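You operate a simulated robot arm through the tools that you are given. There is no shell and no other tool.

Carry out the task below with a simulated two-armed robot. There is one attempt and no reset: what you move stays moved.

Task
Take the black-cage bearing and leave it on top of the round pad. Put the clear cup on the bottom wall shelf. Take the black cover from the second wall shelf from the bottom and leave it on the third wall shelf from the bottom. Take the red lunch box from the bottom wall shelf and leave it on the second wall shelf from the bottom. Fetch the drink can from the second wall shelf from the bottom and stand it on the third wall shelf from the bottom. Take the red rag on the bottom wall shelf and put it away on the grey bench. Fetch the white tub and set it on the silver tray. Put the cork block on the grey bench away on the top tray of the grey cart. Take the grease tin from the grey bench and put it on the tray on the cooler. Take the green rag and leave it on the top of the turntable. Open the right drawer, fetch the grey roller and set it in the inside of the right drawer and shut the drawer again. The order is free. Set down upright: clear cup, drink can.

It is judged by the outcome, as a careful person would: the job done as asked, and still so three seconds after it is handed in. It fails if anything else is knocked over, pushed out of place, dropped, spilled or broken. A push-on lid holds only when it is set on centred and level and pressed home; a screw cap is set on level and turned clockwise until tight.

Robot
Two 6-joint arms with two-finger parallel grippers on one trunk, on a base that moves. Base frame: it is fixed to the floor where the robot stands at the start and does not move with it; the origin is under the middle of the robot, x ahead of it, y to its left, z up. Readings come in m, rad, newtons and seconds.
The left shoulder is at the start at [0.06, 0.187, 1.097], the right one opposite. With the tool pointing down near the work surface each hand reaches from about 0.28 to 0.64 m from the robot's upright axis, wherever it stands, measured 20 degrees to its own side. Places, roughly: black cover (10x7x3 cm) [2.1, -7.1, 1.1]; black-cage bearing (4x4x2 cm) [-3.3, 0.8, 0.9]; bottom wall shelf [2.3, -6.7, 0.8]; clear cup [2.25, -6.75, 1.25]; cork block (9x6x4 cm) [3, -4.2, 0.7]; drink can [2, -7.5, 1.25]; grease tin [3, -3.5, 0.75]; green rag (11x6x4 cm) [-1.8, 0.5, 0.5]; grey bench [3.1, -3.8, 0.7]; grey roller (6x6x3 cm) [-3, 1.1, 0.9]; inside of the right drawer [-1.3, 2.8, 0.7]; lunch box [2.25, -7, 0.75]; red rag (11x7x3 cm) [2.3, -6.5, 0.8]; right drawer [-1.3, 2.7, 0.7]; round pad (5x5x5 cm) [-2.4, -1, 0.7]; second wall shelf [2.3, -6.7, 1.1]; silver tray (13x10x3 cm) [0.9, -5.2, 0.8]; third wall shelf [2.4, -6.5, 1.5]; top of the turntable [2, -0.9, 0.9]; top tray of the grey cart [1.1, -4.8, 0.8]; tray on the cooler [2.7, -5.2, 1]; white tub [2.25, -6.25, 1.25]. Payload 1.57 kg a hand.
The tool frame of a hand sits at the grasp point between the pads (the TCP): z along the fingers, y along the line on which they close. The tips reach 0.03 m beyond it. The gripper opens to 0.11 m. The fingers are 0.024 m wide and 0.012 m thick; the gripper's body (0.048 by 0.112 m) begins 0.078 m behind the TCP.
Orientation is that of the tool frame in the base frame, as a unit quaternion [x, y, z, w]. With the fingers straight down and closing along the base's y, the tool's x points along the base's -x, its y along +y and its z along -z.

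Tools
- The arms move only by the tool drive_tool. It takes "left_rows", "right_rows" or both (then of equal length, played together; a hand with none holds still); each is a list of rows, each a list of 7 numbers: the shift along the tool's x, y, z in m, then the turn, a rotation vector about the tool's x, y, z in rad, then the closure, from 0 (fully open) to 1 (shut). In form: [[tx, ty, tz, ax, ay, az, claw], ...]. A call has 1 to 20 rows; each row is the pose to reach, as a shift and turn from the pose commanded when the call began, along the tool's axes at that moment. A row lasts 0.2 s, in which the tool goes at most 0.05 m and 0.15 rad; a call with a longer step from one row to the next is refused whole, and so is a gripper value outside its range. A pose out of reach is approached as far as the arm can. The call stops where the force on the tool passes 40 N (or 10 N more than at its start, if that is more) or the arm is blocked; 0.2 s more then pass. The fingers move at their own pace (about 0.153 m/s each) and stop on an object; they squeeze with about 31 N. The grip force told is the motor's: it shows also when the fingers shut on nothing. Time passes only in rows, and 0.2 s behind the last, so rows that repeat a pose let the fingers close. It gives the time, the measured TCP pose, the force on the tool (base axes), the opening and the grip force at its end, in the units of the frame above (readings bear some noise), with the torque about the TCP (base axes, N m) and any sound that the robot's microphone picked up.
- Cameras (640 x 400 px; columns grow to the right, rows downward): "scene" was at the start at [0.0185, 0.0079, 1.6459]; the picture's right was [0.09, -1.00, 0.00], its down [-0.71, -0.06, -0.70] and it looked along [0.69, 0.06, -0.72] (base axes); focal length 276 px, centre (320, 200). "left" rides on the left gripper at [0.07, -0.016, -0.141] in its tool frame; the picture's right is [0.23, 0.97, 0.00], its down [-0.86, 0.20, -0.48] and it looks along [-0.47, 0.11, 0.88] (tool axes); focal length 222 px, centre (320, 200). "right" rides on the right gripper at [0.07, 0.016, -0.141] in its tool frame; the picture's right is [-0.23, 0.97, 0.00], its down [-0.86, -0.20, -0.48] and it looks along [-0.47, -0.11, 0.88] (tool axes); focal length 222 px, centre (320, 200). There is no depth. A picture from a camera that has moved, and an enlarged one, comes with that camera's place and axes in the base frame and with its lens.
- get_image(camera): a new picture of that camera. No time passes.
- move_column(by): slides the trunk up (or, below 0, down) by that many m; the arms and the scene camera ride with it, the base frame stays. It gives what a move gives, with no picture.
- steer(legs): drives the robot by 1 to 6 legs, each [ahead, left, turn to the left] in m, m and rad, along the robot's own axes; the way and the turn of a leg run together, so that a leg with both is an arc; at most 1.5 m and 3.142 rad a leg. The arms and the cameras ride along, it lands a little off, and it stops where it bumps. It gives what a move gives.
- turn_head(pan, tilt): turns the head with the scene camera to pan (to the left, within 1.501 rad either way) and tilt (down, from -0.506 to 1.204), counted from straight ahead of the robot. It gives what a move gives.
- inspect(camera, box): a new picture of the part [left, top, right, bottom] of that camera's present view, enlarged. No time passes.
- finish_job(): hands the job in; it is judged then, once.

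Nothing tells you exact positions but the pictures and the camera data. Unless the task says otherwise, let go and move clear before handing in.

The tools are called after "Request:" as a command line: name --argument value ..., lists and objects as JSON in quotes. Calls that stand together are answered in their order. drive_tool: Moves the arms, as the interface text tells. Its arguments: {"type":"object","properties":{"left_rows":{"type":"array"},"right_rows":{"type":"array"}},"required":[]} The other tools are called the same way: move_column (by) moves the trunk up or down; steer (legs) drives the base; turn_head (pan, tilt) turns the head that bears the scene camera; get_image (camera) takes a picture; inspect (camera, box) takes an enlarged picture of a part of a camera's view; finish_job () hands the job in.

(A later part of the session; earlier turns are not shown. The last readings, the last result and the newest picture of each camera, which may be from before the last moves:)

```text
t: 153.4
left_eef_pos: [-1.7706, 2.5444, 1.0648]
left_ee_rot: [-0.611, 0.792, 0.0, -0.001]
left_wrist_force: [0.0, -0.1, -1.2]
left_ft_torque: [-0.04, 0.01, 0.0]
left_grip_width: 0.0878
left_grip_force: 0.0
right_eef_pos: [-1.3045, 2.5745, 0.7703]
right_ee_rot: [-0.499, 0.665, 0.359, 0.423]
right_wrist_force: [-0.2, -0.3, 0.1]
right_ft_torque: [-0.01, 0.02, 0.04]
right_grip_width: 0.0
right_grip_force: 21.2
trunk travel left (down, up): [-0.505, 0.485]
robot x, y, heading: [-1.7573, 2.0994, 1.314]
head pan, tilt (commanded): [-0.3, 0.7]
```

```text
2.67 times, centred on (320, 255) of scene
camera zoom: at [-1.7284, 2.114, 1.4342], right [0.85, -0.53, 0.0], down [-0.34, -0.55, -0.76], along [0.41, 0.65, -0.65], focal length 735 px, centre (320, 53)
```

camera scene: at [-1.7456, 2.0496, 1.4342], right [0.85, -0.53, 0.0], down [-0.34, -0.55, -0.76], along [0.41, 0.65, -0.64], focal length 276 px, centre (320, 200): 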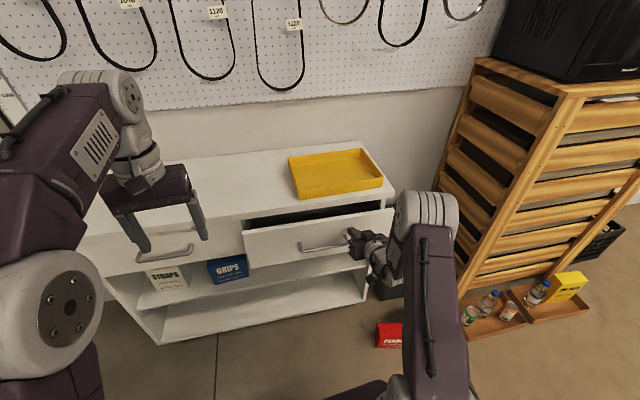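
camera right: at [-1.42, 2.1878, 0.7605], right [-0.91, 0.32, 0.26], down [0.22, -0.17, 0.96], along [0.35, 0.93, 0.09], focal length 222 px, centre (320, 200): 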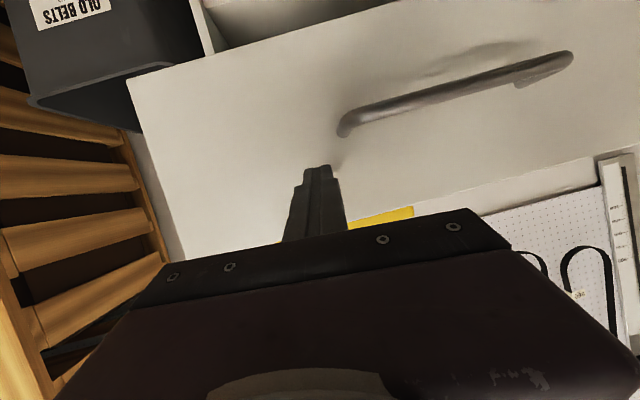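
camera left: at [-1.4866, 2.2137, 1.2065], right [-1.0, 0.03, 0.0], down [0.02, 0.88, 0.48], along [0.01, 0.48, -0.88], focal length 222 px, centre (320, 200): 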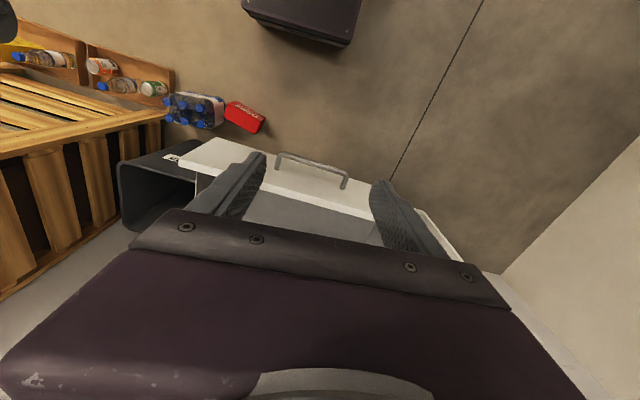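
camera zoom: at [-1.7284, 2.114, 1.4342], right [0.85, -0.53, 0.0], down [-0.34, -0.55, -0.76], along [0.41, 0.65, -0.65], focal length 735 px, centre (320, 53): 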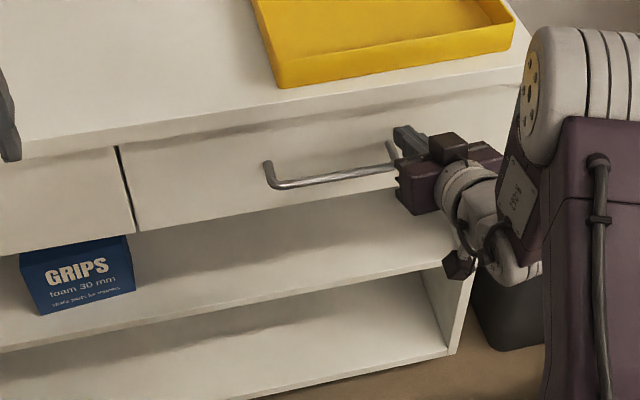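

The drawer front is almost flush. I'll push the last bit with the arm, so the force limit guards it.

Request:
drive_tool --right_rows '[[-0.0031, 0, 0.0074, 0, 0, 0, 1], [-0.0061, 0, 0.0148, 0, 0, 0, 1], [-0.0092, 0, 0.0222, 0, 0, 0, 1], [-0.0123, 0, 0.0295, 0, 0, 0, 1]]'

Request:
inspect --camera "scene" --box '[200, 180, 440, 330]'

```text
t: 154.2
left_eef_pos: [-1.7736, 2.5372, 1.0684]
left_ee_rot: [-0.61, 0.792, 0.001, 0.002]
left_wrist_force: [0.5, -0.2, -0.6]
left_ft_torque: [0.02, -0.02, -0.01]
left_grip_width: 0.0879
left_grip_force: 0.1
right_eef_pos: [-1.3007, 2.5851, 0.7718]
right_ee_rot: [-0.498, 0.668, 0.358, 0.422]
right_wrist_force: [-8.6, -25.1, 15.0]
right_ft_torque: [0.44, -0.22, -0.18]
right_grip_width: 0.0
right_grip_force: 21.1
trunk travel left (down, up): [-0.505, 0.485]
robot x, y, heading: [-1.7569, 2.0958, 1.308]
head pan, tilt (commanded): [-0.3, 0.7]
stopped in row 3 (right hand): the force on the tool passed its limit at 49 N (the readings are from after the stop); the commanded pose is now the measured one
```

```text
2.67 times, centred on (320, 255) of scene
camera zoom: at [-1.7338, 2.104, 1.4347], right [0.84, -0.54, 0.0], down [-0.34, -0.54, -0.77], along [0.41, 0.65, -0.64], focal length 735 px, centre (320, 53)
```

zoom: 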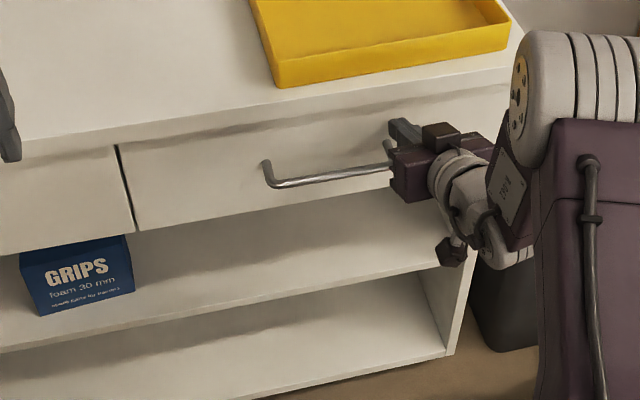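

The drawer hit its stop (49 N) and is flush, so it's shut. I'll back off, raise the right hand and return it to pointing down.

Request:
steer --legs '[[-0.3, 0, 0]]'

Request:
drive_tool --right_rows '[[-0.028, 0.002, -0.012, 0.0063, 0.13, -0.003, 1], [-0.057, 0.004, -0.024, 0.0127, 0.26, -0.0056, 0.8], [-0.086, 0.005, -0.036, 0.019, 0.39, -0.008, 0.6], [-0.115, 0.007, -0.048, 0.025, 0.52, -0.011, 0.4], [-0.143, 0.009, -0.06, 0.032, 0.65, -0.014, 0.2], [-0.172, 0.011, -0.072, 0.038, 0.78, -0.017, 0], [-0.201, 0.012, -0.084, 0.044, 0.91, -0.019, 0], [-0.23, 0.014, -0.096, 0.051, 1.04, -0.022, 0], [-0.258, 0.016, -0.1075, 0.057, 1.169, -0.025, 0]]'

Request:
get_image --camera "scene"

```text
t: 156.3
left_eef_pos: [-1.8515, 2.2533, 1.0659]
left_ee_rot: [-0.613, 0.79, 0.0, -0.001]
left_wrist_force: [0.4, -0.6, 0.7]
left_ft_torque: [-0.01, -0.01, 0.01]
left_grip_width: 0.0881
left_grip_force: 0.1
right_eef_pos: [-1.381, 2.3062, 0.7666]
right_ee_rot: [-0.503, 0.666, 0.36, 0.418]
right_wrist_force: [0.2, -0.6, 0.5]
right_ft_torque: [0.01, 0.02, -0.01]
right_grip_width: 0.0002
right_grip_force: 21.6
trunk travel left (down, up): [-0.505, 0.485]
robot x, y, heading: [-1.8308, 1.8048, 1.315]
head pan, tilt (commanded): [-0.3, 0.7]
```

```text
t: 158.3
left_eef_pos: [-1.8507, 2.2535, 1.0652]
left_ee_rot: [-0.613, 0.79, 0.001, -0.002]
left_wrist_force: [0.5, -0.5, -0.5]
left_ft_torque: [-0.03, -0.01, -0.03]
left_grip_width: 0.0879
left_grip_force: 0.2
right_eef_pos: [-1.405, 2.2531, 0.9955]
right_ee_rot: [-0.612, 0.79, 0.027, 0.03]
right_wrist_force: [0.1, -0.6, 0.5]
right_ft_torque: [0.04, -0.03, -0.02]
right_grip_width: 0.1098
right_grip_force: 0.1
right hand out of reach, approached as far as the arm can: row 7, 8, 9
trunk travel left (down, up): [-0.505, 0.485]
robot x, y, heading: [-1.8348, 1.8059, 1.316]
head pan, tilt (commanded): [-0.3, 0.7]
```

```text
taken
camera scene: at [-1.8051, 1.8235, 1.4341], right [0.85, -0.53, 0.0], down [-0.34, -0.55, -0.76], along [0.4, 0.65, -0.64], focal length 276 px, centre (320, 200)
```

scene: 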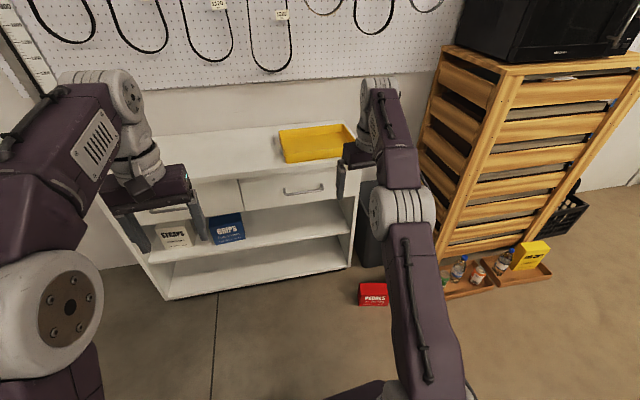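

The drawer is shut and the things around it are undisturbed. I'll tuck the right hand in, turn around, and drive to the stool with the green rag.

Request:
drive_tool --right_rows '[[0.03, 0.025, -0.02, 0, 0.03, 0, 0], [0.06, 0.05, -0.04, 0, 0.06, 0, 0], [0.09, 0.08, -0.05, 0, 0.08, 0, 0]]'

Request:
steer --legs '[[0, 0, 3.13], [0.55, 0.0, 0]]'

Request:
turn_head --pan 0.2 --tilt 0.8

Request:
get_image --camera "scene"

```text
t: 159.1
left_eef_pos: [-1.8514, 2.2519, 1.0658]
left_ee_rot: [-0.614, 0.789, 0.001, 0.0]
left_wrist_force: [-0.3, -1.8, -0.7]
left_ft_torque: [-0.01, -0.05, -0.01]
left_grip_width: 0.0879
left_grip_force: 0.0
right_eef_pos: [-1.5098, 2.1791, 1.0409]
right_ee_rot: [-0.613, 0.79, 0.002, 0.001]
right_wrist_force: [0.1, 0.4, -0.1]
right_ft_torque: [-0.01, -0.01, 0.0]
right_grip_width: 0.1099
right_grip_force: 0.1
trunk travel left (down, up): [-0.505, 0.485]
robot x, y, heading: [-1.8312, 1.8093, 1.315]
head pan, tilt (commanded): [-0.3, 0.7]
```

```text
t: 169.7
left_eef_pos: [-1.9537, 0.8164, 1.0641]
left_ee_rot: [0.789, 0.614, 0.0, 0.001]
left_wrist_force: [0.2, 0.6, -0.8]
left_ft_torque: [0.03, 0.01, 0.0]
left_grip_width: 0.088
left_grip_force: 0.2
right_eef_pos: [-2.2975, 0.8895, 1.0384]
right_ee_rot: [0.789, 0.614, 0.001, 0.002]
right_wrist_force: [0.8, 0.3, -0.5]
right_ft_torque: [0.02, -0.02, -0.03]
right_grip_width: 0.1102
right_grip_force: 0.1
trunk travel left (down, up): [-0.505, 0.485]
robot x, y, heading: [-1.9713, 1.2622, -1.822]
head pan, tilt (commanded): [-0.3, 0.7]
```

```text
t: 170.6
left_eef_pos: [-1.9539, 0.8165, 1.065]
left_ee_rot: [0.789, 0.615, 0.0, 0.001]
left_wrist_force: [0.0, -0.5, 0.1]
left_ft_torque: [0.03, 0.03, 0.0]
left_grip_width: 0.088
left_grip_force: 0.1
right_eef_pos: [-2.2979, 0.8901, 1.0387]
right_ee_rot: [0.79, 0.613, 0.0, 0.003]
right_wrist_force: [-0.3, -0.6, 0.9]
right_ft_torque: [0.05, -0.02, -0.01]
right_grip_width: 0.1099
right_grip_force: 0.1
trunk travel left (down, up): [-0.505, 0.485]
robot x, y, heading: [-1.9735, 1.2644, -1.825]
head pan, tilt (commanded): [0.201, 0.799]
```

```text
taken
camera scene: at [-1.9636, 1.2406, 1.426], right [-1.0, 0.05, 0.0], down [0.04, 0.72, -0.7], along [-0.04, -0.7, -0.72], focal length 276 px, centre (320, 200)
```

scene: 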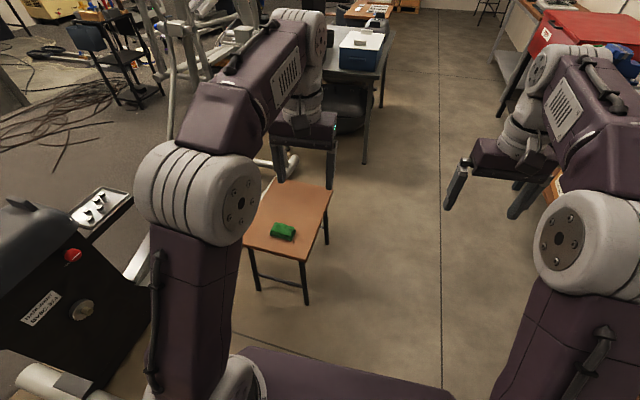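

The green rag sits on the stool at about (-1.843, 0.506). I'll move ahead 0.22 m and left 0.12 m and look with the left wrist camera.

Request:
steer --legs '[[0.22, 0.116, 0]]'

Request:
get_image --camera "left"

Request:
inspect --camera "scene" --box '[200, 200, 392, 320]'

```text
t: 172.4
left_eef_pos: [-1.8988, 0.573, 1.0647]
left_ee_rot: [0.79, 0.614, 0.0, 0.0]
left_wrist_force: [-0.4, -0.1, 0.3]
left_ft_torque: [0.07, 0.0, 0.0]
left_grip_width: 0.088
left_grip_force: 0.0
right_eef_pos: [-2.2408, 0.646, 1.0391]
right_ee_rot: [0.79, 0.613, 0.001, 0.002]
right_wrist_force: [0.0, -0.5, 0.1]
right_ft_torque: [0.0, -0.03, -0.01]
right_grip_width: 0.1098
right_grip_force: 0.1
trunk travel left (down, up): [-0.505, 0.485]
robot x, y, heading: [-1.9142, 1.0229, -1.825]
head pan, tilt (commanded): [0.201, 0.799]
```

```text
taken
camera left: at [-1.8972, 0.6464, 1.2064], right [1.0, -0.02, 0.0], down [-0.02, -0.88, 0.48], along [-0.01, -0.48, -0.88], focal length 222 px, centre (320, 200)
```

left: 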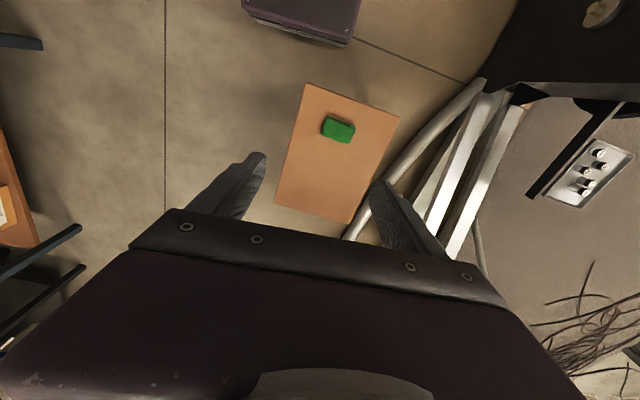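

```text
3.33 times, centred on (296, 260) of scene
camera zoom: at [-1.9068, 0.9971, 1.4259], right [-1.0, 0.06, 0.0], down [0.04, 0.72, -0.7], along [-0.04, -0.7, -0.72], focal length 918 px, centre (400, 0)
```

zoom: 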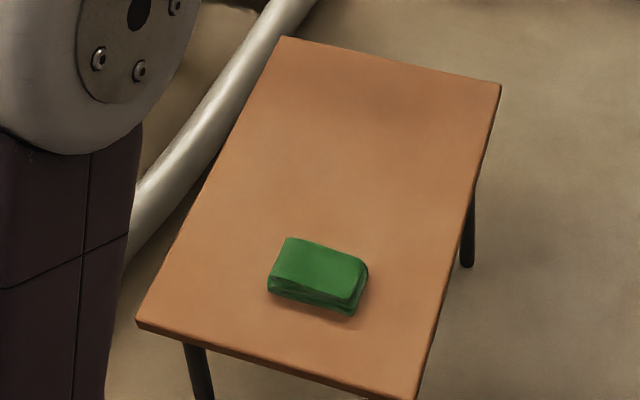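

The rag's long side lies across my view, so I'll rotate the left gripper 90° to grip its 6 cm side, and descend to a hover.

Request:
drive_tool --left_rows '[[-0.004, 0.006, 0.035, 0, 0, 0.143, 0], [-0.008, 0.012, 0.075, 0, 0, 0.286, 0], [-0.012, 0.018, 0.115, 0, 0, 0.429, 0], [-0.016, 0.024, 0.155, 0, 0, 0.572, 0], [-0.02, 0.03, 0.195, 0, 0, 0.715, 0], [-0.024, 0.036, 0.235, 0, 0, 0.858, 0], [-0.028, 0.042, 0.275, 0, 0, 1.001, 0], [-0.032, 0.048, 0.315, 0, 0, 1.144, 0], [-0.037, 0.054, 0.355, 0, 0, 1.287, 0], [-0.042, 0.06, 0.395, 0, 0, 1.43, 0], [-0.0457, 0.0642, 0.43, 0, 0, 1.57, 0]]'

Request:
get_image --camera "left"

Request:
get_image --camera "scene"

```text
t: 174.8
left_eef_pos: [-1.8451, 0.5148, 0.6351]
left_ee_rot: [0.992, -0.127, 0.0, 0.0]
left_wrist_force: [-0.1, -1.0, 1.0]
left_ft_torque: [-0.02, 0.01, 0.02]
left_grip_width: 0.1099
left_grip_force: 0.0
right_eef_pos: [-2.2414, 0.6465, 1.0377]
right_ee_rot: [0.79, 0.613, 0.001, 0.003]
right_wrist_force: [0.5, -0.5, 0.1]
right_ft_torque: [0.06, -0.02, 0.02]
right_grip_width: 0.1098
right_grip_force: 0.0
trunk travel left (down, up): [-0.505, 0.485]
robot x, y, heading: [-1.9163, 1.0189, -1.825]
head pan, tilt (commanded): [0.201, 0.799]
```

```text
taken
camera left: at [-1.7732, 0.5146, 0.7768], right [-0.02, -1.0, 0.0], down [-0.88, 0.02, 0.48], along [-0.48, 0.01, -0.88], focal length 222 px, centre (320, 200)
```

left: 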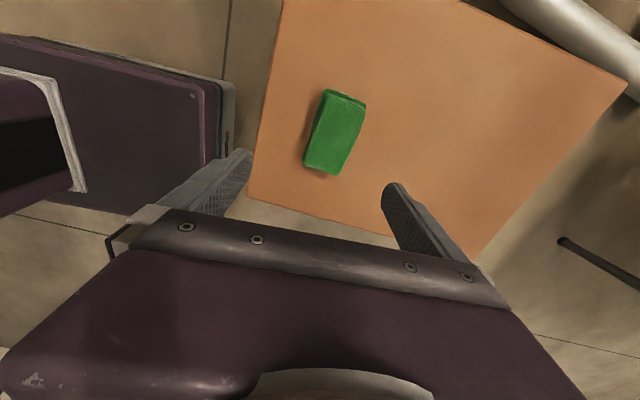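

```text
taken
camera scene: at [-1.9068, 0.9969, 1.426], right [-1.0, 0.06, 0.0], down [0.04, 0.72, -0.7], along [-0.04, -0.7, -0.72], focal length 276 px, centre (320, 200)
```

scene: 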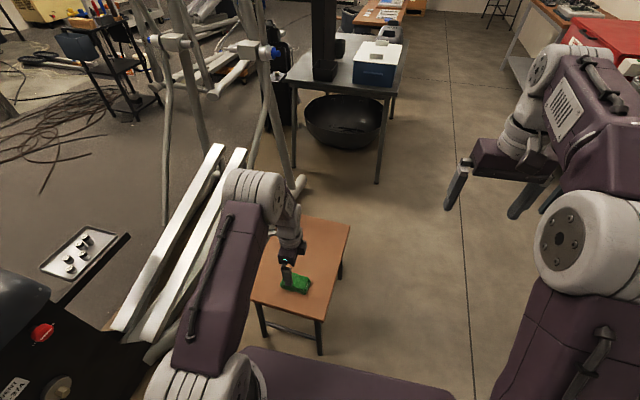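

The rag's centre is about 2 cm off from the TCP. I'll correct and descend halfway, then check.

Request:
drive_tool --left_rows '[[0.008, 0.006, 0.025, 0, 0, 0, 0], [0.017, 0.013, 0.05, 0, 0, 0, 0], [0.017, 0.013, 0.07, 0, 0, 0, 0]]'

Request:
get_image --camera "left"

```text
t: 175.6
left_eef_pos: [-1.8329, 0.4983, 0.5664]
left_ee_rot: [0.992, -0.124, 0.001, 0.001]
left_wrist_force: [0.5, 0.1, -0.4]
left_ft_torque: [0.02, 0.0, -0.01]
left_grip_width: 0.1101
left_grip_force: 0.0
right_eef_pos: [-2.2422, 0.6472, 1.038]
right_ee_rot: [0.79, 0.613, 0.001, 0.002]
right_wrist_force: [0.0, 0.1, -0.5]
right_ft_torque: [-0.02, 0.04, -0.01]
right_grip_width: 0.1101
right_grip_force: 0.1
trunk travel left (down, up): [-0.505, 0.485]
robot x, y, heading: [-1.9164, 1.0197, -1.834]
head pan, tilt (commanded): [0.201, 0.799]
```

```text
taken
camera left: at [-1.7615, 0.4979, 0.707], right [-0.02, -1.0, 0.0], down [-0.88, 0.02, 0.48], along [-0.48, 0.01, -0.88], focal length 222 px, centre (320, 200)
```

left: 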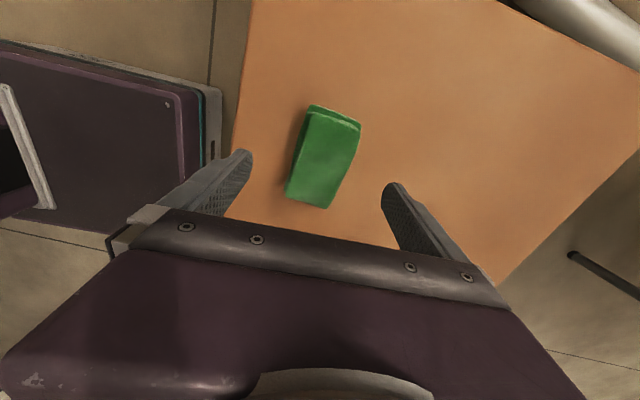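

The rag is now centred between the fingers. Descending and closing on it.

Request:
drive_tool --left_rows '[[0.003, 0, 0.02, 0, 0, 0, 0], [0.003, 0, 0.04, 0, 0, 0, 0], [0.003, 0, 0.052, 0, 0, 0, 0], [0.003, 0, 0.052, 0, 0, 0, 0.4], [0.003, 0, 0.052, 0, 0, 0, 0.8], [0.003, 0, 0.052, 0, 0, 0, 1.0], [0.003, 0, 0.052, 0, 0, 0, 1.0]]'

Request:
get_image --camera "left"

```text
t: 177.2
left_eef_pos: [-1.8309, 0.4971, 0.5131]
left_ee_rot: [0.992, -0.124, 0.0, 0.0]
left_wrist_force: [-0.5, 0.0, 0.4]
left_ft_torque: [-0.02, 0.02, 0.01]
left_grip_width: 0.0586
left_grip_force: 31.5
right_eef_pos: [-2.2422, 0.6468, 1.038]
right_ee_rot: [0.79, 0.613, 0.001, 0.003]
right_wrist_force: [0.1, 0.1, 0.0]
right_ft_torque: [0.01, -0.01, 0.01]
right_grip_width: 0.1101
right_grip_force: 0.1
trunk travel left (down, up): [-0.505, 0.485]
robot x, y, heading: [-1.9177, 1.0208, -1.828]
head pan, tilt (commanded): [0.201, 0.799]
```

```text
taken
camera left: at [-1.7579, 0.4965, 0.6553], right [-0.02, -1.0, 0.0], down [-0.88, 0.02, 0.48], along [-0.48, 0.01, -0.88], focal length 222 px, centre (320, 200)
```

left: 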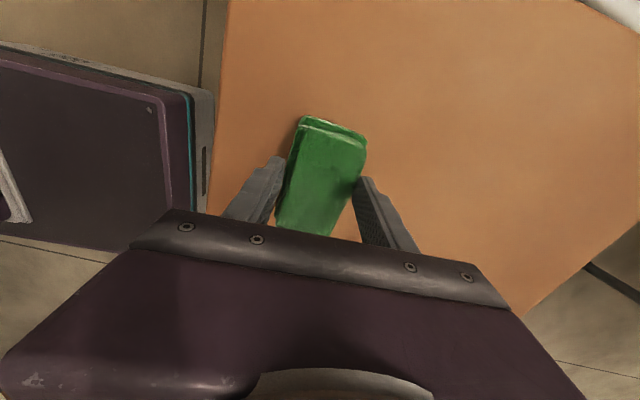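

The rag is gripped (0.059 m, 31 N). I'll lift it and rotate the hand back.

Request:
drive_tool --left_rows '[[0, 0, -0.03, 0, 0, 0, 1], [0, 0, -0.07, 0, 0, 0, 1], [0, 0, -0.11, 0, 0, 0, 1], [0, -0.004, -0.15, 0, 0, -0.143, 1], [0, -0.008, -0.19, 0, 0, -0.286, 1], [0, -0.012, -0.23, 0, 0, -0.429, 1], [0, -0.016, -0.27, 0, 0, -0.572, 1], [-0.005, -0.02, -0.31, 0, 0, -0.715, 1], [-0.01, -0.024, -0.35, 0, 0, -0.858, 1], [-0.015, -0.028, -0.39, 0, 0, -1.001, 1], [-0.02, -0.032, -0.43, 0, 0, -1.144, 1], [-0.025, -0.036, -0.46, 0, 0, -1.287, 1], [-0.03, -0.04, -0.49, 0, 0, -1.43, 1], [-0.04, -0.04, -0.51, 0, 0, -1.57, 1]]'

Request:
get_image --camera "left"

Request:
turn_head --pan 1.4 --tilt 0.4

Request:
get_image --camera "scene"

```text
t: 180.2
left_eef_pos: [-1.8594, 0.5432, 1.0253]
left_ee_rot: [0.788, 0.615, 0.001, 0.001]
left_wrist_force: [0.3, -0.6, -0.3]
left_ft_torque: [-0.03, 0.02, 0.03]
left_grip_width: 0.0578
left_grip_force: 31.1
right_eef_pos: [-2.2421, 0.6474, 1.0389]
right_ee_rot: [0.79, 0.614, 0.0, 0.003]
right_wrist_force: [-1.0, -1.1, 0.3]
right_ft_torque: [-0.01, -0.02, -0.03]
right_grip_width: 0.11
right_grip_force: 0.0
trunk travel left (down, up): [-0.505, 0.485]
robot x, y, heading: [-1.9198, 1.0191, -1.826]
head pan, tilt (commanded): [0.201, 0.799]
```

```text
taken
camera left: at [-1.8591, 0.6164, 1.1666], right [1.0, -0.02, 0.0], down [-0.02, -0.88, 0.48], along [-0.01, -0.48, -0.88], focal length 222 px, centre (320, 200)
```

left: 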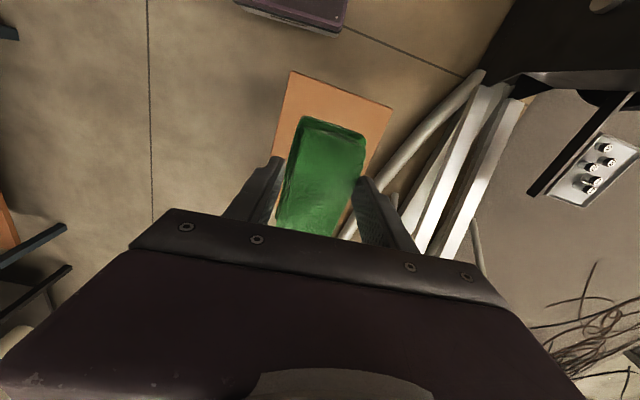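

```text
t: 181.6
left_eef_pos: [-1.8588, 0.5424, 1.0247]
left_ee_rot: [0.79, 0.614, -0.001, 0.001]
left_wrist_force: [0.6, -0.6, -0.9]
left_ft_torque: [0.02, -0.01, -0.03]
left_grip_width: 0.0574
left_grip_force: 30.9
right_eef_pos: [-2.2417, 0.6477, 1.0379]
right_ee_rot: [0.79, 0.613, 0.0, 0.003]
right_wrist_force: [0.4, -0.8, -0.6]
right_ft_torque: [-0.01, -0.01, -0.02]
right_grip_width: 0.11
right_grip_force: 0.1
trunk travel left (down, up): [-0.505, 0.485]
robot x, y, heading: [-1.9163, 1.0179, -1.825]
head pan, tilt (commanded): [1.4, 0.4]
```

```text
taken
camera scene: at [-1.8182, 1.0398, 1.461], right [-0.41, -0.91, 0.0], down [-0.35, 0.16, -0.92], along [0.84, -0.38, -0.39], focal length 276 px, centre (320, 200)
```

scene: 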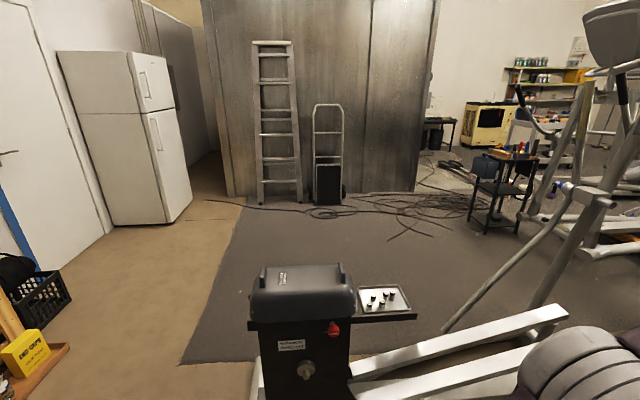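

The rag is held well. The turntable lies behind the metal partition, so I'll drive back past the elliptical into the open area near my start point and look on from there.

Request:
steer --legs '[[-0.45, 0, 0], [0, 0, 1.825], [1.3, 0.25, 0], [0.5, -0.75, 0], [0.05, -0.8, 0]]'

Request:
turn_head --pan -1.0 --tilt 0.4

Request:
get_image --camera "scene"

```text
t: 203.0
left_eef_pos: [0.3625, 0.0743, 1.024]
left_ee_rot: [0.05, 0.999, 0.001, 0.0]
left_wrist_force: [0.4, 0.3, -1.1]
left_ft_torque: [0.01, 0.0, 0.01]
left_grip_width: 0.0569
left_grip_force: 30.9
right_eef_pos: [0.3161, -0.32, 1.0377]
right_ee_rot: [0.05, 0.999, 0.003, 0.001]
right_wrist_force: [-0.3, 0.1, 0.1]
right_ft_torque: [0.02, -0.02, -0.01]
right_grip_width: 0.1101
right_grip_force: 0.1
trunk travel left (down, up): [-0.505, 0.485]
robot x, y, heading: [-0.1022, -0.0553, -0.104]
head pan, tilt (commanded): [1.4, 0.4]
```

```text
t: 205.2
left_eef_pos: [0.3614, 0.0735, 1.0245]
left_ee_rot: [0.05, 0.999, 0.0, 0.0]
left_wrist_force: [0.6, 0.3, 0.1]
left_ft_torque: [0.0, 0.01, 0.02]
left_grip_width: 0.057
left_grip_force: 30.8
right_eef_pos: [0.3155, -0.3201, 1.0393]
right_ee_rot: [0.051, 0.999, 0.002, 0.001]
right_wrist_force: [-0.3, -0.2, 0.5]
right_ft_torque: [0.0, -0.02, 0.0]
right_grip_width: 0.11
right_grip_force: 0.0
trunk travel left (down, up): [-0.505, 0.485]
robot x, y, heading: [-0.0987, -0.0568, -0.103]
head pan, tilt (commanded): [-1.0, 0.4]
```

```text
taken
camera scene: at [-0.1209, -0.1282, 1.4611], right [-0.89, -0.45, 0.0], down [-0.17, 0.35, -0.92], along [0.41, -0.82, -0.39], focal length 276 px, centre (320, 200)
```

scene: 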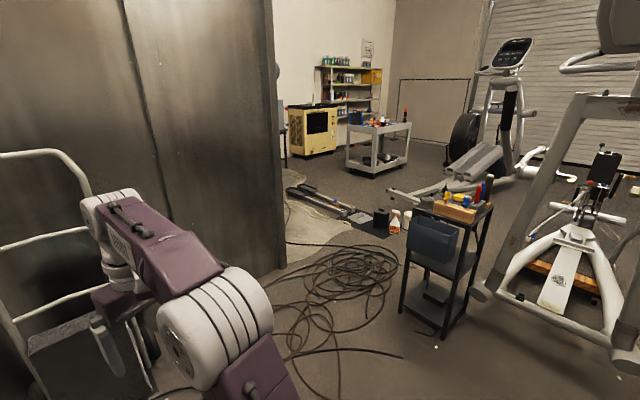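

The passage to the other side runs between the metal wall's end (1.05, -1.75) and the black cart (0.05, -1.65), over some flat cables. I'll turn right and approach it.

Request:
steer --legs '[[0, 0, -1.2], [1.1, 0.25, 0]]'

Request:
turn_head --pan 0.0 --tilt 0.6

Request:
get_image --camera "scene"

Request:
turn_head --pan 0.9 --tilt 0.4

Request:
get_image --camera "scene"

```text
t: 214.1
left_eef_pos: [0.7546, -1.4405, 1.0259]
left_ee_rot: [0.591, 0.807, 0.001, 0.001]
left_wrist_force: [0.6, 0.7, -1.1]
left_ft_torque: [0.01, -0.05, -0.01]
left_grip_width: 0.0567
left_grip_force: 30.9
right_eef_pos: [0.3749, -1.5535, 1.038]
right_ee_rot: [0.591, 0.807, 0.002, 0.002]
right_wrist_force: [0.6, -0.2, 0.3]
right_ft_torque: [-0.01, -0.01, 0.01]
right_grip_width: 0.1102
right_grip_force: 0.0
trunk travel left (down, up): [-0.505, 0.485]
robot x, y, heading: [0.4558, -1.0646, -1.271]
head pan, tilt (commanded): [-1.0, 0.4]
```

```text
t: 215.4
left_eef_pos: [0.7545, -1.4404, 1.0242]
left_ee_rot: [0.59, 0.807, 0.0, 0.0]
left_wrist_force: [0.0, -0.2, -0.5]
left_ft_torque: [0.0, -0.02, 0.01]
left_grip_width: 0.0571
left_grip_force: 31.0
right_eef_pos: [0.3745, -1.5545, 1.0388]
right_ee_rot: [0.591, 0.807, 0.002, 0.003]
right_wrist_force: [0.1, -0.6, -0.3]
right_ft_torque: [0.0, -0.02, -0.01]
right_grip_width: 0.11
right_grip_force: 0.1
trunk travel left (down, up): [-0.505, 0.485]
robot x, y, heading: [0.456, -1.0638, -1.27]
head pan, tilt (commanded): [0.0, 0.6]
```

```text
taken
camera scene: at [0.4613, -1.0922, 1.4428], right [-0.96, -0.3, 0.0], down [-0.17, 0.54, -0.83], along [0.24, -0.79, -0.56], focal length 276 px, centre (320, 200)
```

scene: 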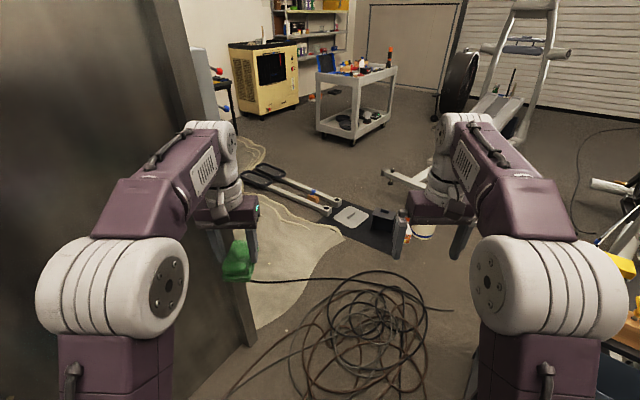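

```text
t: 216.6
left_eef_pos: [0.7531, -1.4404, 1.025]
left_ee_rot: [0.591, 0.807, 0.0, 0.0]
left_wrist_force: [0.0, 0.5, 0.1]
left_ft_torque: [0.0, 0.01, 0.02]
left_grip_width: 0.057
left_grip_force: 31.2
right_eef_pos: [0.3748, -1.5548, 1.0387]
right_ee_rot: [0.591, 0.807, 0.001, 0.003]
right_wrist_force: [0.1, 0.2, -0.1]
right_ft_torque: [0.01, 0.0, -0.01]
right_grip_width: 0.1101
right_grip_force: 0.0
trunk travel left (down, up): [-0.505, 0.485]
robot x, y, heading: [0.4557, -1.0664, -1.278]
head pan, tilt (commanded): [0.901, 0.4]
```

```text
taken
camera scene: at [0.5216, -1.0413, 1.461], right [-0.36, -0.93, 0.0], down [-0.36, 0.14, -0.92], along [0.86, -0.33, -0.39], focal length 276 px, centre (320, 200)
```

scene: 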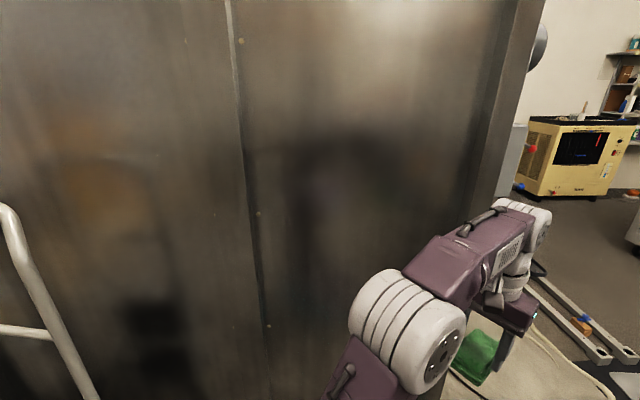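

The way ahead is clear except flat cables; bolt cutters and a black mat lie beyond y≈-2.55. I'll go through to about (0.6, -2.2) and look behind the wall.

Request:
steer --legs '[[0.6, -0.16, 0], [0.55, -0.05, 0]]'

Request:
turn_head --pan 1.3 --tilt 0.4

Request:
get_image --camera "scene"

Request:
turn_head --pan 0.3 --tilt 0.5

Request:
get_image --camera "scene"

```text
t: 222.8
left_eef_pos: [0.9106, -2.5771, 1.025]
left_ee_rot: [0.583, 0.812, 0.001, 0.001]
left_wrist_force: [0.5, -0.3, 0.2]
left_ft_torque: [0.02, -0.03, -0.02]
left_grip_width: 0.0568
left_grip_force: 31.1
right_eef_pos: [0.5346, -2.6971, 1.0389]
right_ee_rot: [0.584, 0.812, 0.002, 0.002]
right_wrist_force: [0.9, -0.6, 0.2]
right_ft_torque: [0.0, 0.02, 0.02]
right_grip_width: 0.1099
right_grip_force: 0.0
trunk travel left (down, up): [-0.505, 0.485]
robot x, y, heading: [0.6063, -2.2091, -1.255]
head pan, tilt (commanded): [0.901, 0.4]
```

```text
t: 223.6
left_eef_pos: [0.9107, -2.5763, 1.0259]
left_ee_rot: [0.582, 0.813, 0.001, 0.001]
left_wrist_force: [-0.2, 0.1, -0.3]
left_ft_torque: [0.01, 0.01, 0.01]
left_grip_width: 0.0568
left_grip_force: 30.9
right_eef_pos: [0.5345, -2.6969, 1.0374]
right_ee_rot: [0.583, 0.812, 0.001, 0.003]
right_wrist_force: [0.5, 0.2, 0.2]
right_ft_torque: [-0.01, -0.02, -0.01]
right_grip_width: 0.1102
right_grip_force: 0.0
trunk travel left (down, up): [-0.505, 0.485]
robot x, y, heading: [0.6038, -2.2062, -1.248]
head pan, tilt (commanded): [1.3, 0.4]
```

```text
taken
camera scene: at [0.6767, -2.1455, 1.4611], right [0.05, -1.0, 0.0], down [-0.39, -0.02, -0.92], along [0.92, 0.05, -0.39], focal length 276 px, centre (320, 200)
```

scene: 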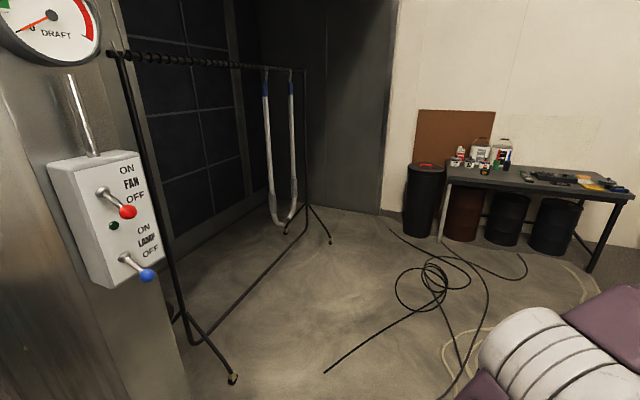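

```text
t: 224.9
left_eef_pos: [0.912, -2.5765, 1.0237]
left_ee_rot: [0.583, 0.813, 0.001, 0.001]
left_wrist_force: [-0.3, -0.5, -0.3]
left_ft_torque: [0.03, -0.02, -0.04]
left_grip_width: 0.0569
left_grip_force: 31.0
right_eef_pos: [0.5347, -2.697, 1.0386]
right_ee_rot: [0.583, 0.812, 0.001, 0.003]
right_wrist_force: [-0.5, 0.0, -0.2]
right_ft_torque: [-0.01, 0.01, -0.02]
right_grip_width: 0.1097
right_grip_force: 0.0
trunk travel left (down, up): [-0.505, 0.485]
robot x, y, heading: [0.602, -2.2106, -1.249]
head pan, tilt (commanded): [0.3, 0.499]
```

```text
taken
camera scene: at [0.6372, -2.224, 1.4519], right [-0.81, -0.58, 0.0], down [-0.28, 0.39, -0.88], along [0.51, -0.71, -0.48], focal length 276 px, centre (320, 200)
```

scene: 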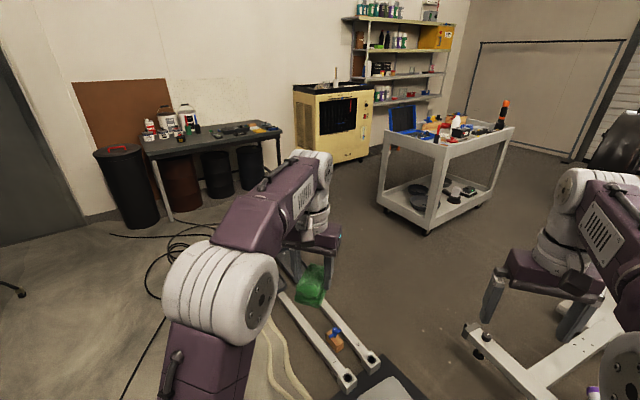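

The booth behind the wall has a dark filter wall and a rolling rack standing in front. I'll move into the area and face the booth to find the turntable.

Request:
steer --legs '[[0, 0.3, 0], [0, 0, 1.25], [0.6, 0.0, 0]]'

Request:
turn_head --pan 1.2 --tilt 0.3

Request:
get_image --camera "scene"

Request:
turn_head --pan 0.4 --tilt 0.4

Request:
get_image --camera "scene"

```text
t: 233.2
left_eef_pos: [1.9327, -1.8969, 1.0251]
left_ee_rot: [-0.023, 1.0, 0.0, 0.0]
left_wrist_force: [-0.3, -0.1, -0.2]
left_ft_torque: [0.01, -0.01, 0.03]
left_grip_width: 0.0569
left_grip_force: 30.9
right_eef_pos: [1.9442, -2.2945, 1.0388]
right_ee_rot: [-0.022, 1.0, 0.003, 0.0]
right_wrist_force: [0.5, -0.3, -0.7]
right_ft_torque: [0.0, 0.01, 0.03]
right_grip_width: 0.1099
right_grip_force: 0.1
trunk travel left (down, up): [-0.505, 0.485]
robot x, y, heading: [1.4888, -2.0913, 0.04]
head pan, tilt (commanded): [0.3, 0.499]
```

```text
t: 234.3
left_eef_pos: [1.9325, -1.8973, 1.0252]
left_ee_rot: [-0.023, 1.0, 0.001, 0.0]
left_wrist_force: [0.4, 0.0, -0.9]
left_ft_torque: [0.02, 0.0, 0.01]
left_grip_width: 0.057
left_grip_force: 30.7
right_eef_pos: [1.945, -2.2932, 1.039]
right_ee_rot: [-0.021, 1.0, 0.003, 0.002]
right_wrist_force: [0.1, 0.7, -0.2]
right_ft_torque: [0.05, -0.03, 0.01]
right_grip_width: 0.1101
right_grip_force: 0.0
trunk travel left (down, up): [-0.505, 0.485]
robot x, y, heading: [1.4955, -2.0888, 0.043]
head pan, tilt (commanded): [1.201, 0.3]
```

```text
taken
camera scene: at [1.4618, -2.0027, 1.4703], right [0.95, -0.33, 0.0], down [-0.1, -0.28, -0.96], along [0.31, 0.9, -0.3], focal length 276 px, centre (320, 200)
```

scene: 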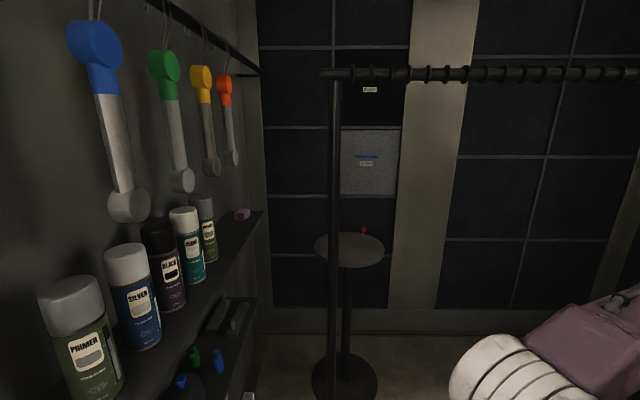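

```text
t: 235.5
left_eef_pos: [1.9325, -1.8977, 1.025]
left_ee_rot: [-0.022, 1.0, 0.0, -0.001]
left_wrist_force: [-0.3, -0.3, -1.1]
left_ft_torque: [-0.01, 0.02, -0.01]
left_grip_width: 0.057
left_grip_force: 30.7
right_eef_pos: [1.9441, -2.2942, 1.0382]
right_ee_rot: [-0.023, 1.0, 0.004, 0.001]
right_wrist_force: [-0.5, 0.9, 0.1]
right_ft_torque: [-0.04, -0.02, -0.01]
right_grip_width: 0.1099
right_grip_force: 0.1
trunk travel left (down, up): [-0.505, 0.485]
robot x, y, heading: [1.4913, -2.0855, 0.042]
head pan, tilt (commanded): [0.4, 0.4]
```

```text
taken
camera scene: at [1.5152, -2.0516, 1.4611], right [0.43, -0.91, 0.0], down [-0.35, -0.17, -0.92], along [0.83, 0.39, -0.39], focal length 276 px, centre (320, 200)
```

scene: 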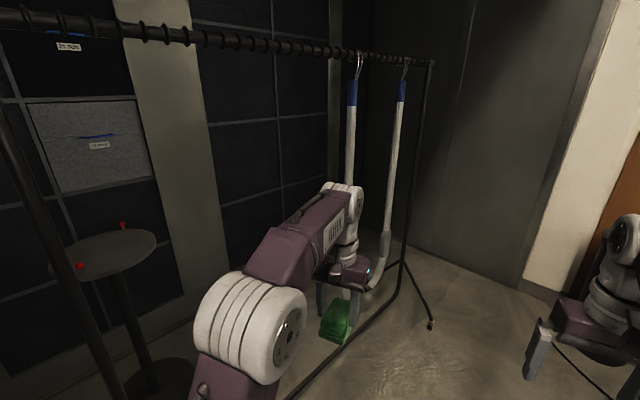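

The turntable is a round disc on a pedestal inside the booth, behind the rolling rack's frame, at about (1.95, -1.0). I'll zoom in to learn the rack's geometry and what's on the disc.

Request:
inspect --camera "scene" --box '[0, 180, 240, 330]'

Request:
turn_head --pan 1.1 --tilt 0.7

Request:
get_image --camera "scene"

Request:
turn_head --pan 0.5 --tilt 0.8

Request:
get_image --camera "scene"

```text
2.67 times, centred on (120, 255) of scene
camera zoom: at [1.5152, -2.0516, 1.4611], right [0.43, -0.91, 0.0], down [-0.35, -0.17, -0.92], along [0.83, 0.39, -0.39], focal length 735 px, centre (853, 53)
```

zoom: 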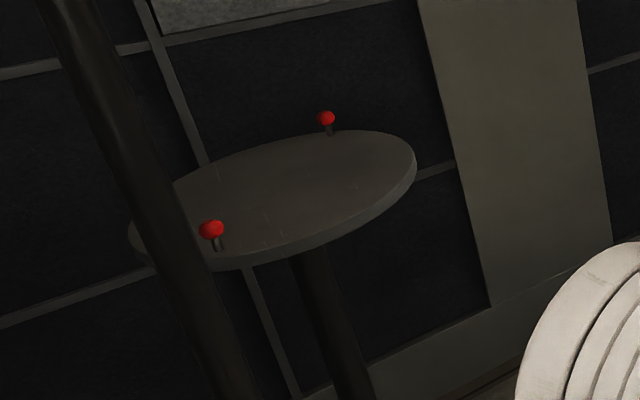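

```text
t: 236.6
left_eef_pos: [1.9329, -1.8975, 1.0238]
left_ee_rot: [-0.023, 1.0, 0.001, 0.0]
left_wrist_force: [-0.2, 0.0, 0.2]
left_ft_torque: [0.01, 0.0, -0.02]
left_grip_width: 0.0569
left_grip_force: 30.8
right_eef_pos: [1.9426, -2.2926, 1.0382]
right_ee_rot: [-0.021, 1.0, 0.003, 0.002]
right_wrist_force: [-0.2, 0.4, 0.6]
right_ft_torque: [-0.04, 0.02, 0.03]
right_grip_width: 0.1098
right_grip_force: 0.1
trunk travel left (down, up): [-0.505, 0.485]
robot x, y, heading: [1.4901, -2.0903, 0.038]
head pan, tilt (commanded): [1.1, 0.7]
```

```text
taken
camera scene: at [1.4671, -2.0139, 1.4342], right [0.91, -0.42, 0.0], down [-0.27, -0.58, -0.77], along [0.32, 0.69, -0.64], focal length 276 px, centre (320, 200)
```

scene: 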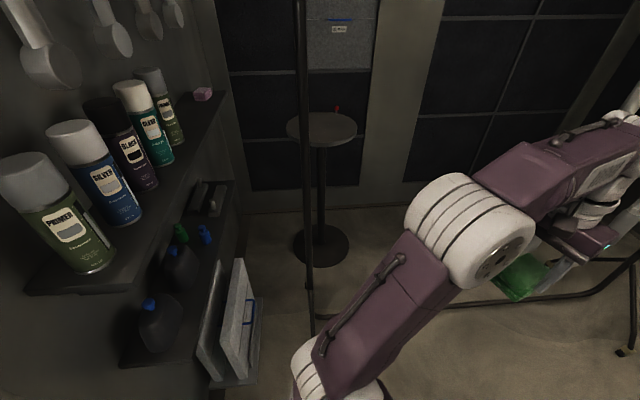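

```text
t: 237.6
left_eef_pos: [1.9331, -1.8968, 1.0252]
left_ee_rot: [-0.023, 1.0, 0.001, 0.0]
left_wrist_force: [0.0, -0.1, -0.9]
left_ft_torque: [0.01, 0.02, 0.02]
left_grip_width: 0.057
left_grip_force: 30.8
right_eef_pos: [1.9451, -2.2923, 1.0386]
right_ee_rot: [-0.021, 1.0, 0.003, 0.002]
right_wrist_force: [0.8, -0.6, 0.2]
right_ft_torque: [-0.01, -0.01, -0.01]
right_grip_width: 0.11
right_grip_force: 0.1
trunk travel left (down, up): [-0.505, 0.485]
robot x, y, heading: [1.4908, -2.0948, 0.041]
head pan, tilt (commanded): [0.499, 0.799]
```

```text
taken
camera scene: at [1.5006, -2.0496, 1.426], right [0.51, -0.86, 0.0], down [-0.62, -0.37, -0.7], along [0.6, 0.36, -0.72], focal length 276 px, centre (320, 200)
```

scene: 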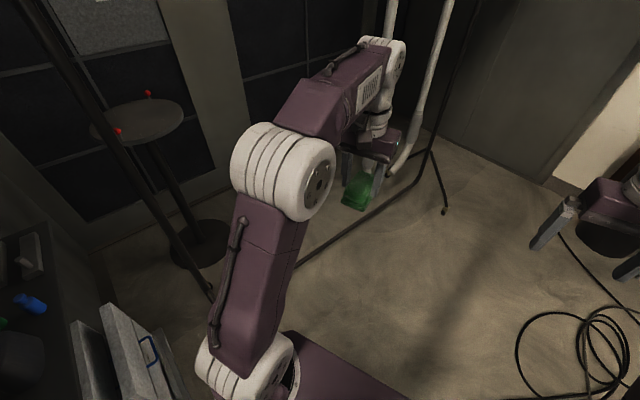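

The disc is free but for two small red knobs on its rim. I need a square-on view through the rack, so I'll move to about (2.2, -2.4) and face the booth.

Request:
steer --legs '[[0.3, -0.35, 0], [0.4, 0, 0], [0, 0, 1.27]]'

Request:
turn_head --pan 0.2 --tilt 0.5

Request:
get_image --camera "scene"

Request:
turn_head --pan 0.2 --tilt 0.95

Request:
get_image --camera "scene"

```text
t: 245.5
left_eef_pos: [2.1553, -1.9406, 1.0247]
left_ee_rot: [-0.602, 0.799, 0.001, -0.001]
left_wrist_force: [0.1, -0.6, -1.0]
left_ft_torque: [-0.01, 0.01, 0.0]
left_grip_width: 0.0569
left_grip_force: 30.9
right_eef_pos: [2.5343, -2.0554, 1.0378]
right_ee_rot: [-0.601, 0.799, 0.003, 0.0]
right_wrist_force: [-0.9, -0.4, 0.2]
right_ft_torque: [-0.02, 0.02, -0.01]
right_grip_width: 0.1101
right_grip_force: 0.1
trunk travel left (down, up): [-0.505, 0.485]
robot x, y, heading: [2.2005, -2.4198, 1.284]
head pan, tilt (commanded): [0.499, 0.799]
```

```text
t: 246.3
left_eef_pos: [2.1545, -1.9403, 1.0254]
left_ee_rot: [-0.602, 0.798, 0.001, 0.0]
left_wrist_force: [0.6, -0.2, -0.6]
left_ft_torque: [0.0, -0.02, -0.02]
left_grip_width: 0.0569
left_grip_force: 31.0
right_eef_pos: [2.5341, -2.056, 1.0385]
right_ee_rot: [-0.6, 0.8, 0.003, 0.0]
right_wrist_force: [0.1, -0.2, -0.8]
right_ft_torque: [0.0, 0.0, 0.0]
right_grip_width: 0.1101
right_grip_force: 0.1
trunk travel left (down, up): [-0.505, 0.485]
robot x, y, heading: [2.1982, -2.4179, 1.287]
head pan, tilt (commanded): [0.201, 0.499]
```

```text
taken
camera scene: at [2.1854, -2.3842, 1.4518], right [1.0, -0.09, 0.0], down [-0.04, -0.48, -0.88], along [0.07, 0.87, -0.48], focal length 276 px, centre (320, 200)
```

scene: 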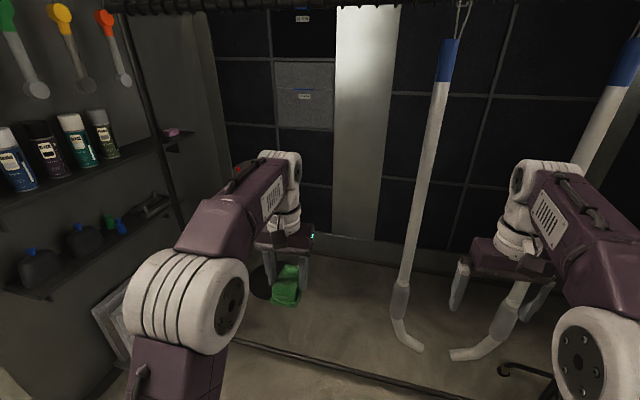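

```text
t: 247.2
left_eef_pos: [2.1559, -1.9395, 1.0235]
left_ee_rot: [-0.602, 0.798, 0.001, 0.0]
left_wrist_force: [0.0, 0.2, -1.0]
left_ft_torque: [-0.03, 0.0, 0.01]
left_grip_width: 0.057
left_grip_force: 31.1
right_eef_pos: [2.533, -2.0567, 1.0383]
right_ee_rot: [-0.6, 0.8, 0.002, 0.0]
right_wrist_force: [0.9, -0.9, 1.2]
right_ft_torque: [-0.01, 0.0, -0.03]
right_grip_width: 0.1098
right_grip_force: 0.0
trunk travel left (down, up): [-0.505, 0.485]
robot x, y, heading: [2.1997, -2.4126, 1.285]
head pan, tilt (commanded): [0.201, 0.949]
```

```text
taken
camera scene: at [2.1839, -2.4023, 1.4145], right [1.0, -0.09, 0.0], down [-0.07, -0.81, -0.58], along [0.05, 0.58, -0.81], focal length 276 px, centre (320, 200)
```

scene: 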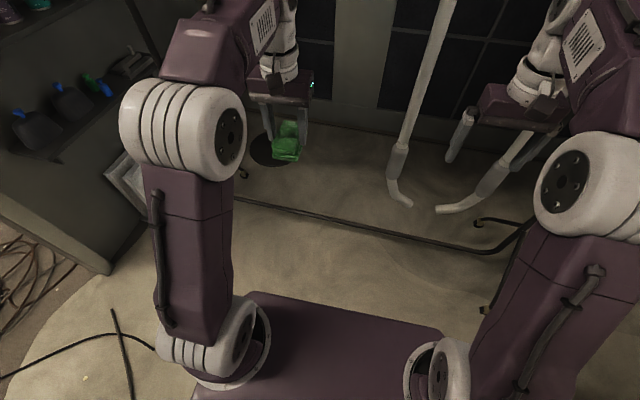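

The rack's floor rail runs from about (1.8, -1.44) to (2.74, -1.76), and the turntable's centre is near (1.965, -0.93), so I'll have to reach through the rack with a forward-tilted hand. I'll raise the trunk a bit and test that reach here in free space.

Request:
move_column --by 0.12

Request:
drive_tool --left_rows '[[-0.034, 0, 0.02, 0, -0.0875, 0, 1], [-0.068, 0, 0.04, 0, -0.175, 0, 1], [-0.102, 0, 0.06, 0, -0.2625, 0, 1], [-0.136, 0, 0.08, 0, -0.35, 0, 1], [-0.17, 0, 0.1, 0, -0.4375, 0, 1], [-0.204, 0, 0.12, 0, -0.525, 0, 1], [-0.238, 0, 0.14, 0, -0.6125, 0, 1], [-0.272, 0, 0.16, 0, -0.7, 0, 1], [-0.272, 0, 0.16, 0, -0.7, 0, 1]]' --right_rows '[[0.02, 0, 0, 0, 0, 0, 0], [0.04, 0, 0, 0, 0, 0, 0], [0.06, 0, 0, 0, 0, 0, 0], [0.08, 0, 0, 0, 0, 0, 0], [0.08, 0, 0, 0, 0, 0, 0], [0.08, 0, 0, 0, 0, 0, 0], [0.08, 0, 0, 0, 0, 0, 0], [0.08, 0, 0, 0, 0, 0, 0], [0.08, 0, 0, 0, 0, 0, 0]]'

Request:
turn_head --pan 0.3 --tilt 0.6

Request:
get_image --camera "scene"

```text
t: 248.7
left_eef_pos: [2.155, -1.9408, 1.1442]
left_ee_rot: [-0.602, 0.799, 0.001, -0.001]
left_wrist_force: [-0.4, 0.9, 0.1]
left_ft_torque: [-0.02, -0.03, -0.01]
left_grip_width: 0.0568
left_grip_force: 30.8
right_eef_pos: [2.5338, -2.0561, 1.1587]
right_ee_rot: [-0.601, 0.8, 0.004, 0.0]
right_wrist_force: [0.1, 0.8, -0.1]
right_ft_torque: [0.02, -0.03, 0.0]
right_grip_width: 0.11
right_grip_force: 0.2
trunk travel left (down, up): [-0.625, 0.365]
robot x, y, heading: [2.1957, -2.4173, 1.286]
head pan, tilt (commanded): [0.201, 0.949]
```

```text
t: 250.7
left_eef_pos: [2.2301, -1.6778, 0.9849]
left_ee_rot: [-0.565, 0.75, 0.208, 0.274]
left_wrist_force: [0.2, -0.8, 0.0]
left_ft_torque: [-0.02, 0.04, -0.01]
left_grip_width: 0.0572
left_grip_force: 31.5
right_eef_pos: [2.5113, -2.1366, 1.1589]
right_ee_rot: [-0.601, 0.8, 0.003, 0.0]
right_wrist_force: [-0.9, 1.0, -0.2]
right_ft_torque: [0.02, -0.03, -0.01]
right_grip_width: 0.1101
right_grip_force: 0.0
trunk travel left (down, up): [-0.625, 0.365]
robot x, y, heading: [2.1919, -2.4157, 1.282]
head pan, tilt (commanded): [0.201, 0.949]
```

```text
t: 251.5
left_eef_pos: [2.2299, -1.6779, 0.9841]
left_ee_rot: [-0.565, 0.751, 0.206, 0.273]
left_wrist_force: [0.2, -0.8, -0.8]
left_ft_torque: [-0.03, -0.03, -0.02]
left_grip_width: 0.0572
left_grip_force: 31.4
right_eef_pos: [2.5109, -2.1352, 1.1599]
right_ee_rot: [-0.6, 0.8, 0.003, -0.001]
right_wrist_force: [0.0, 0.1, -0.4]
right_ft_torque: [0.0, 0.0, 0.01]
right_grip_width: 0.1098
right_grip_force: 0.0
trunk travel left (down, up): [-0.625, 0.365]
robot x, y, heading: [2.2009, -2.4161, 1.284]
head pan, tilt (commanded): [0.3, 0.6]
```

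```text
taken
camera scene: at [2.1766, -2.3862, 1.5627], right [1.0, 0.01, 0.0], down [0.01, -0.57, -0.82], along [-0.01, 0.82, -0.57], focal length 276 px, centre (320, 200)
```

scene: 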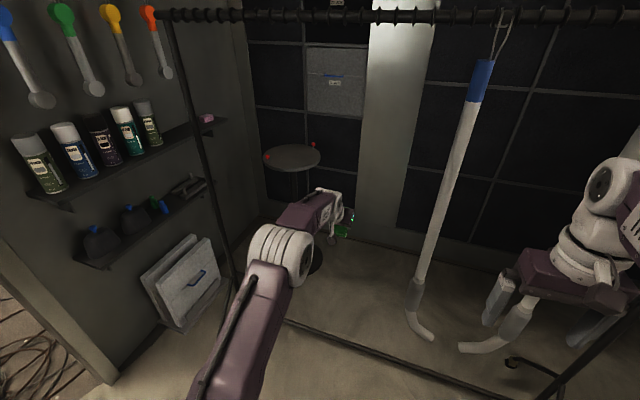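

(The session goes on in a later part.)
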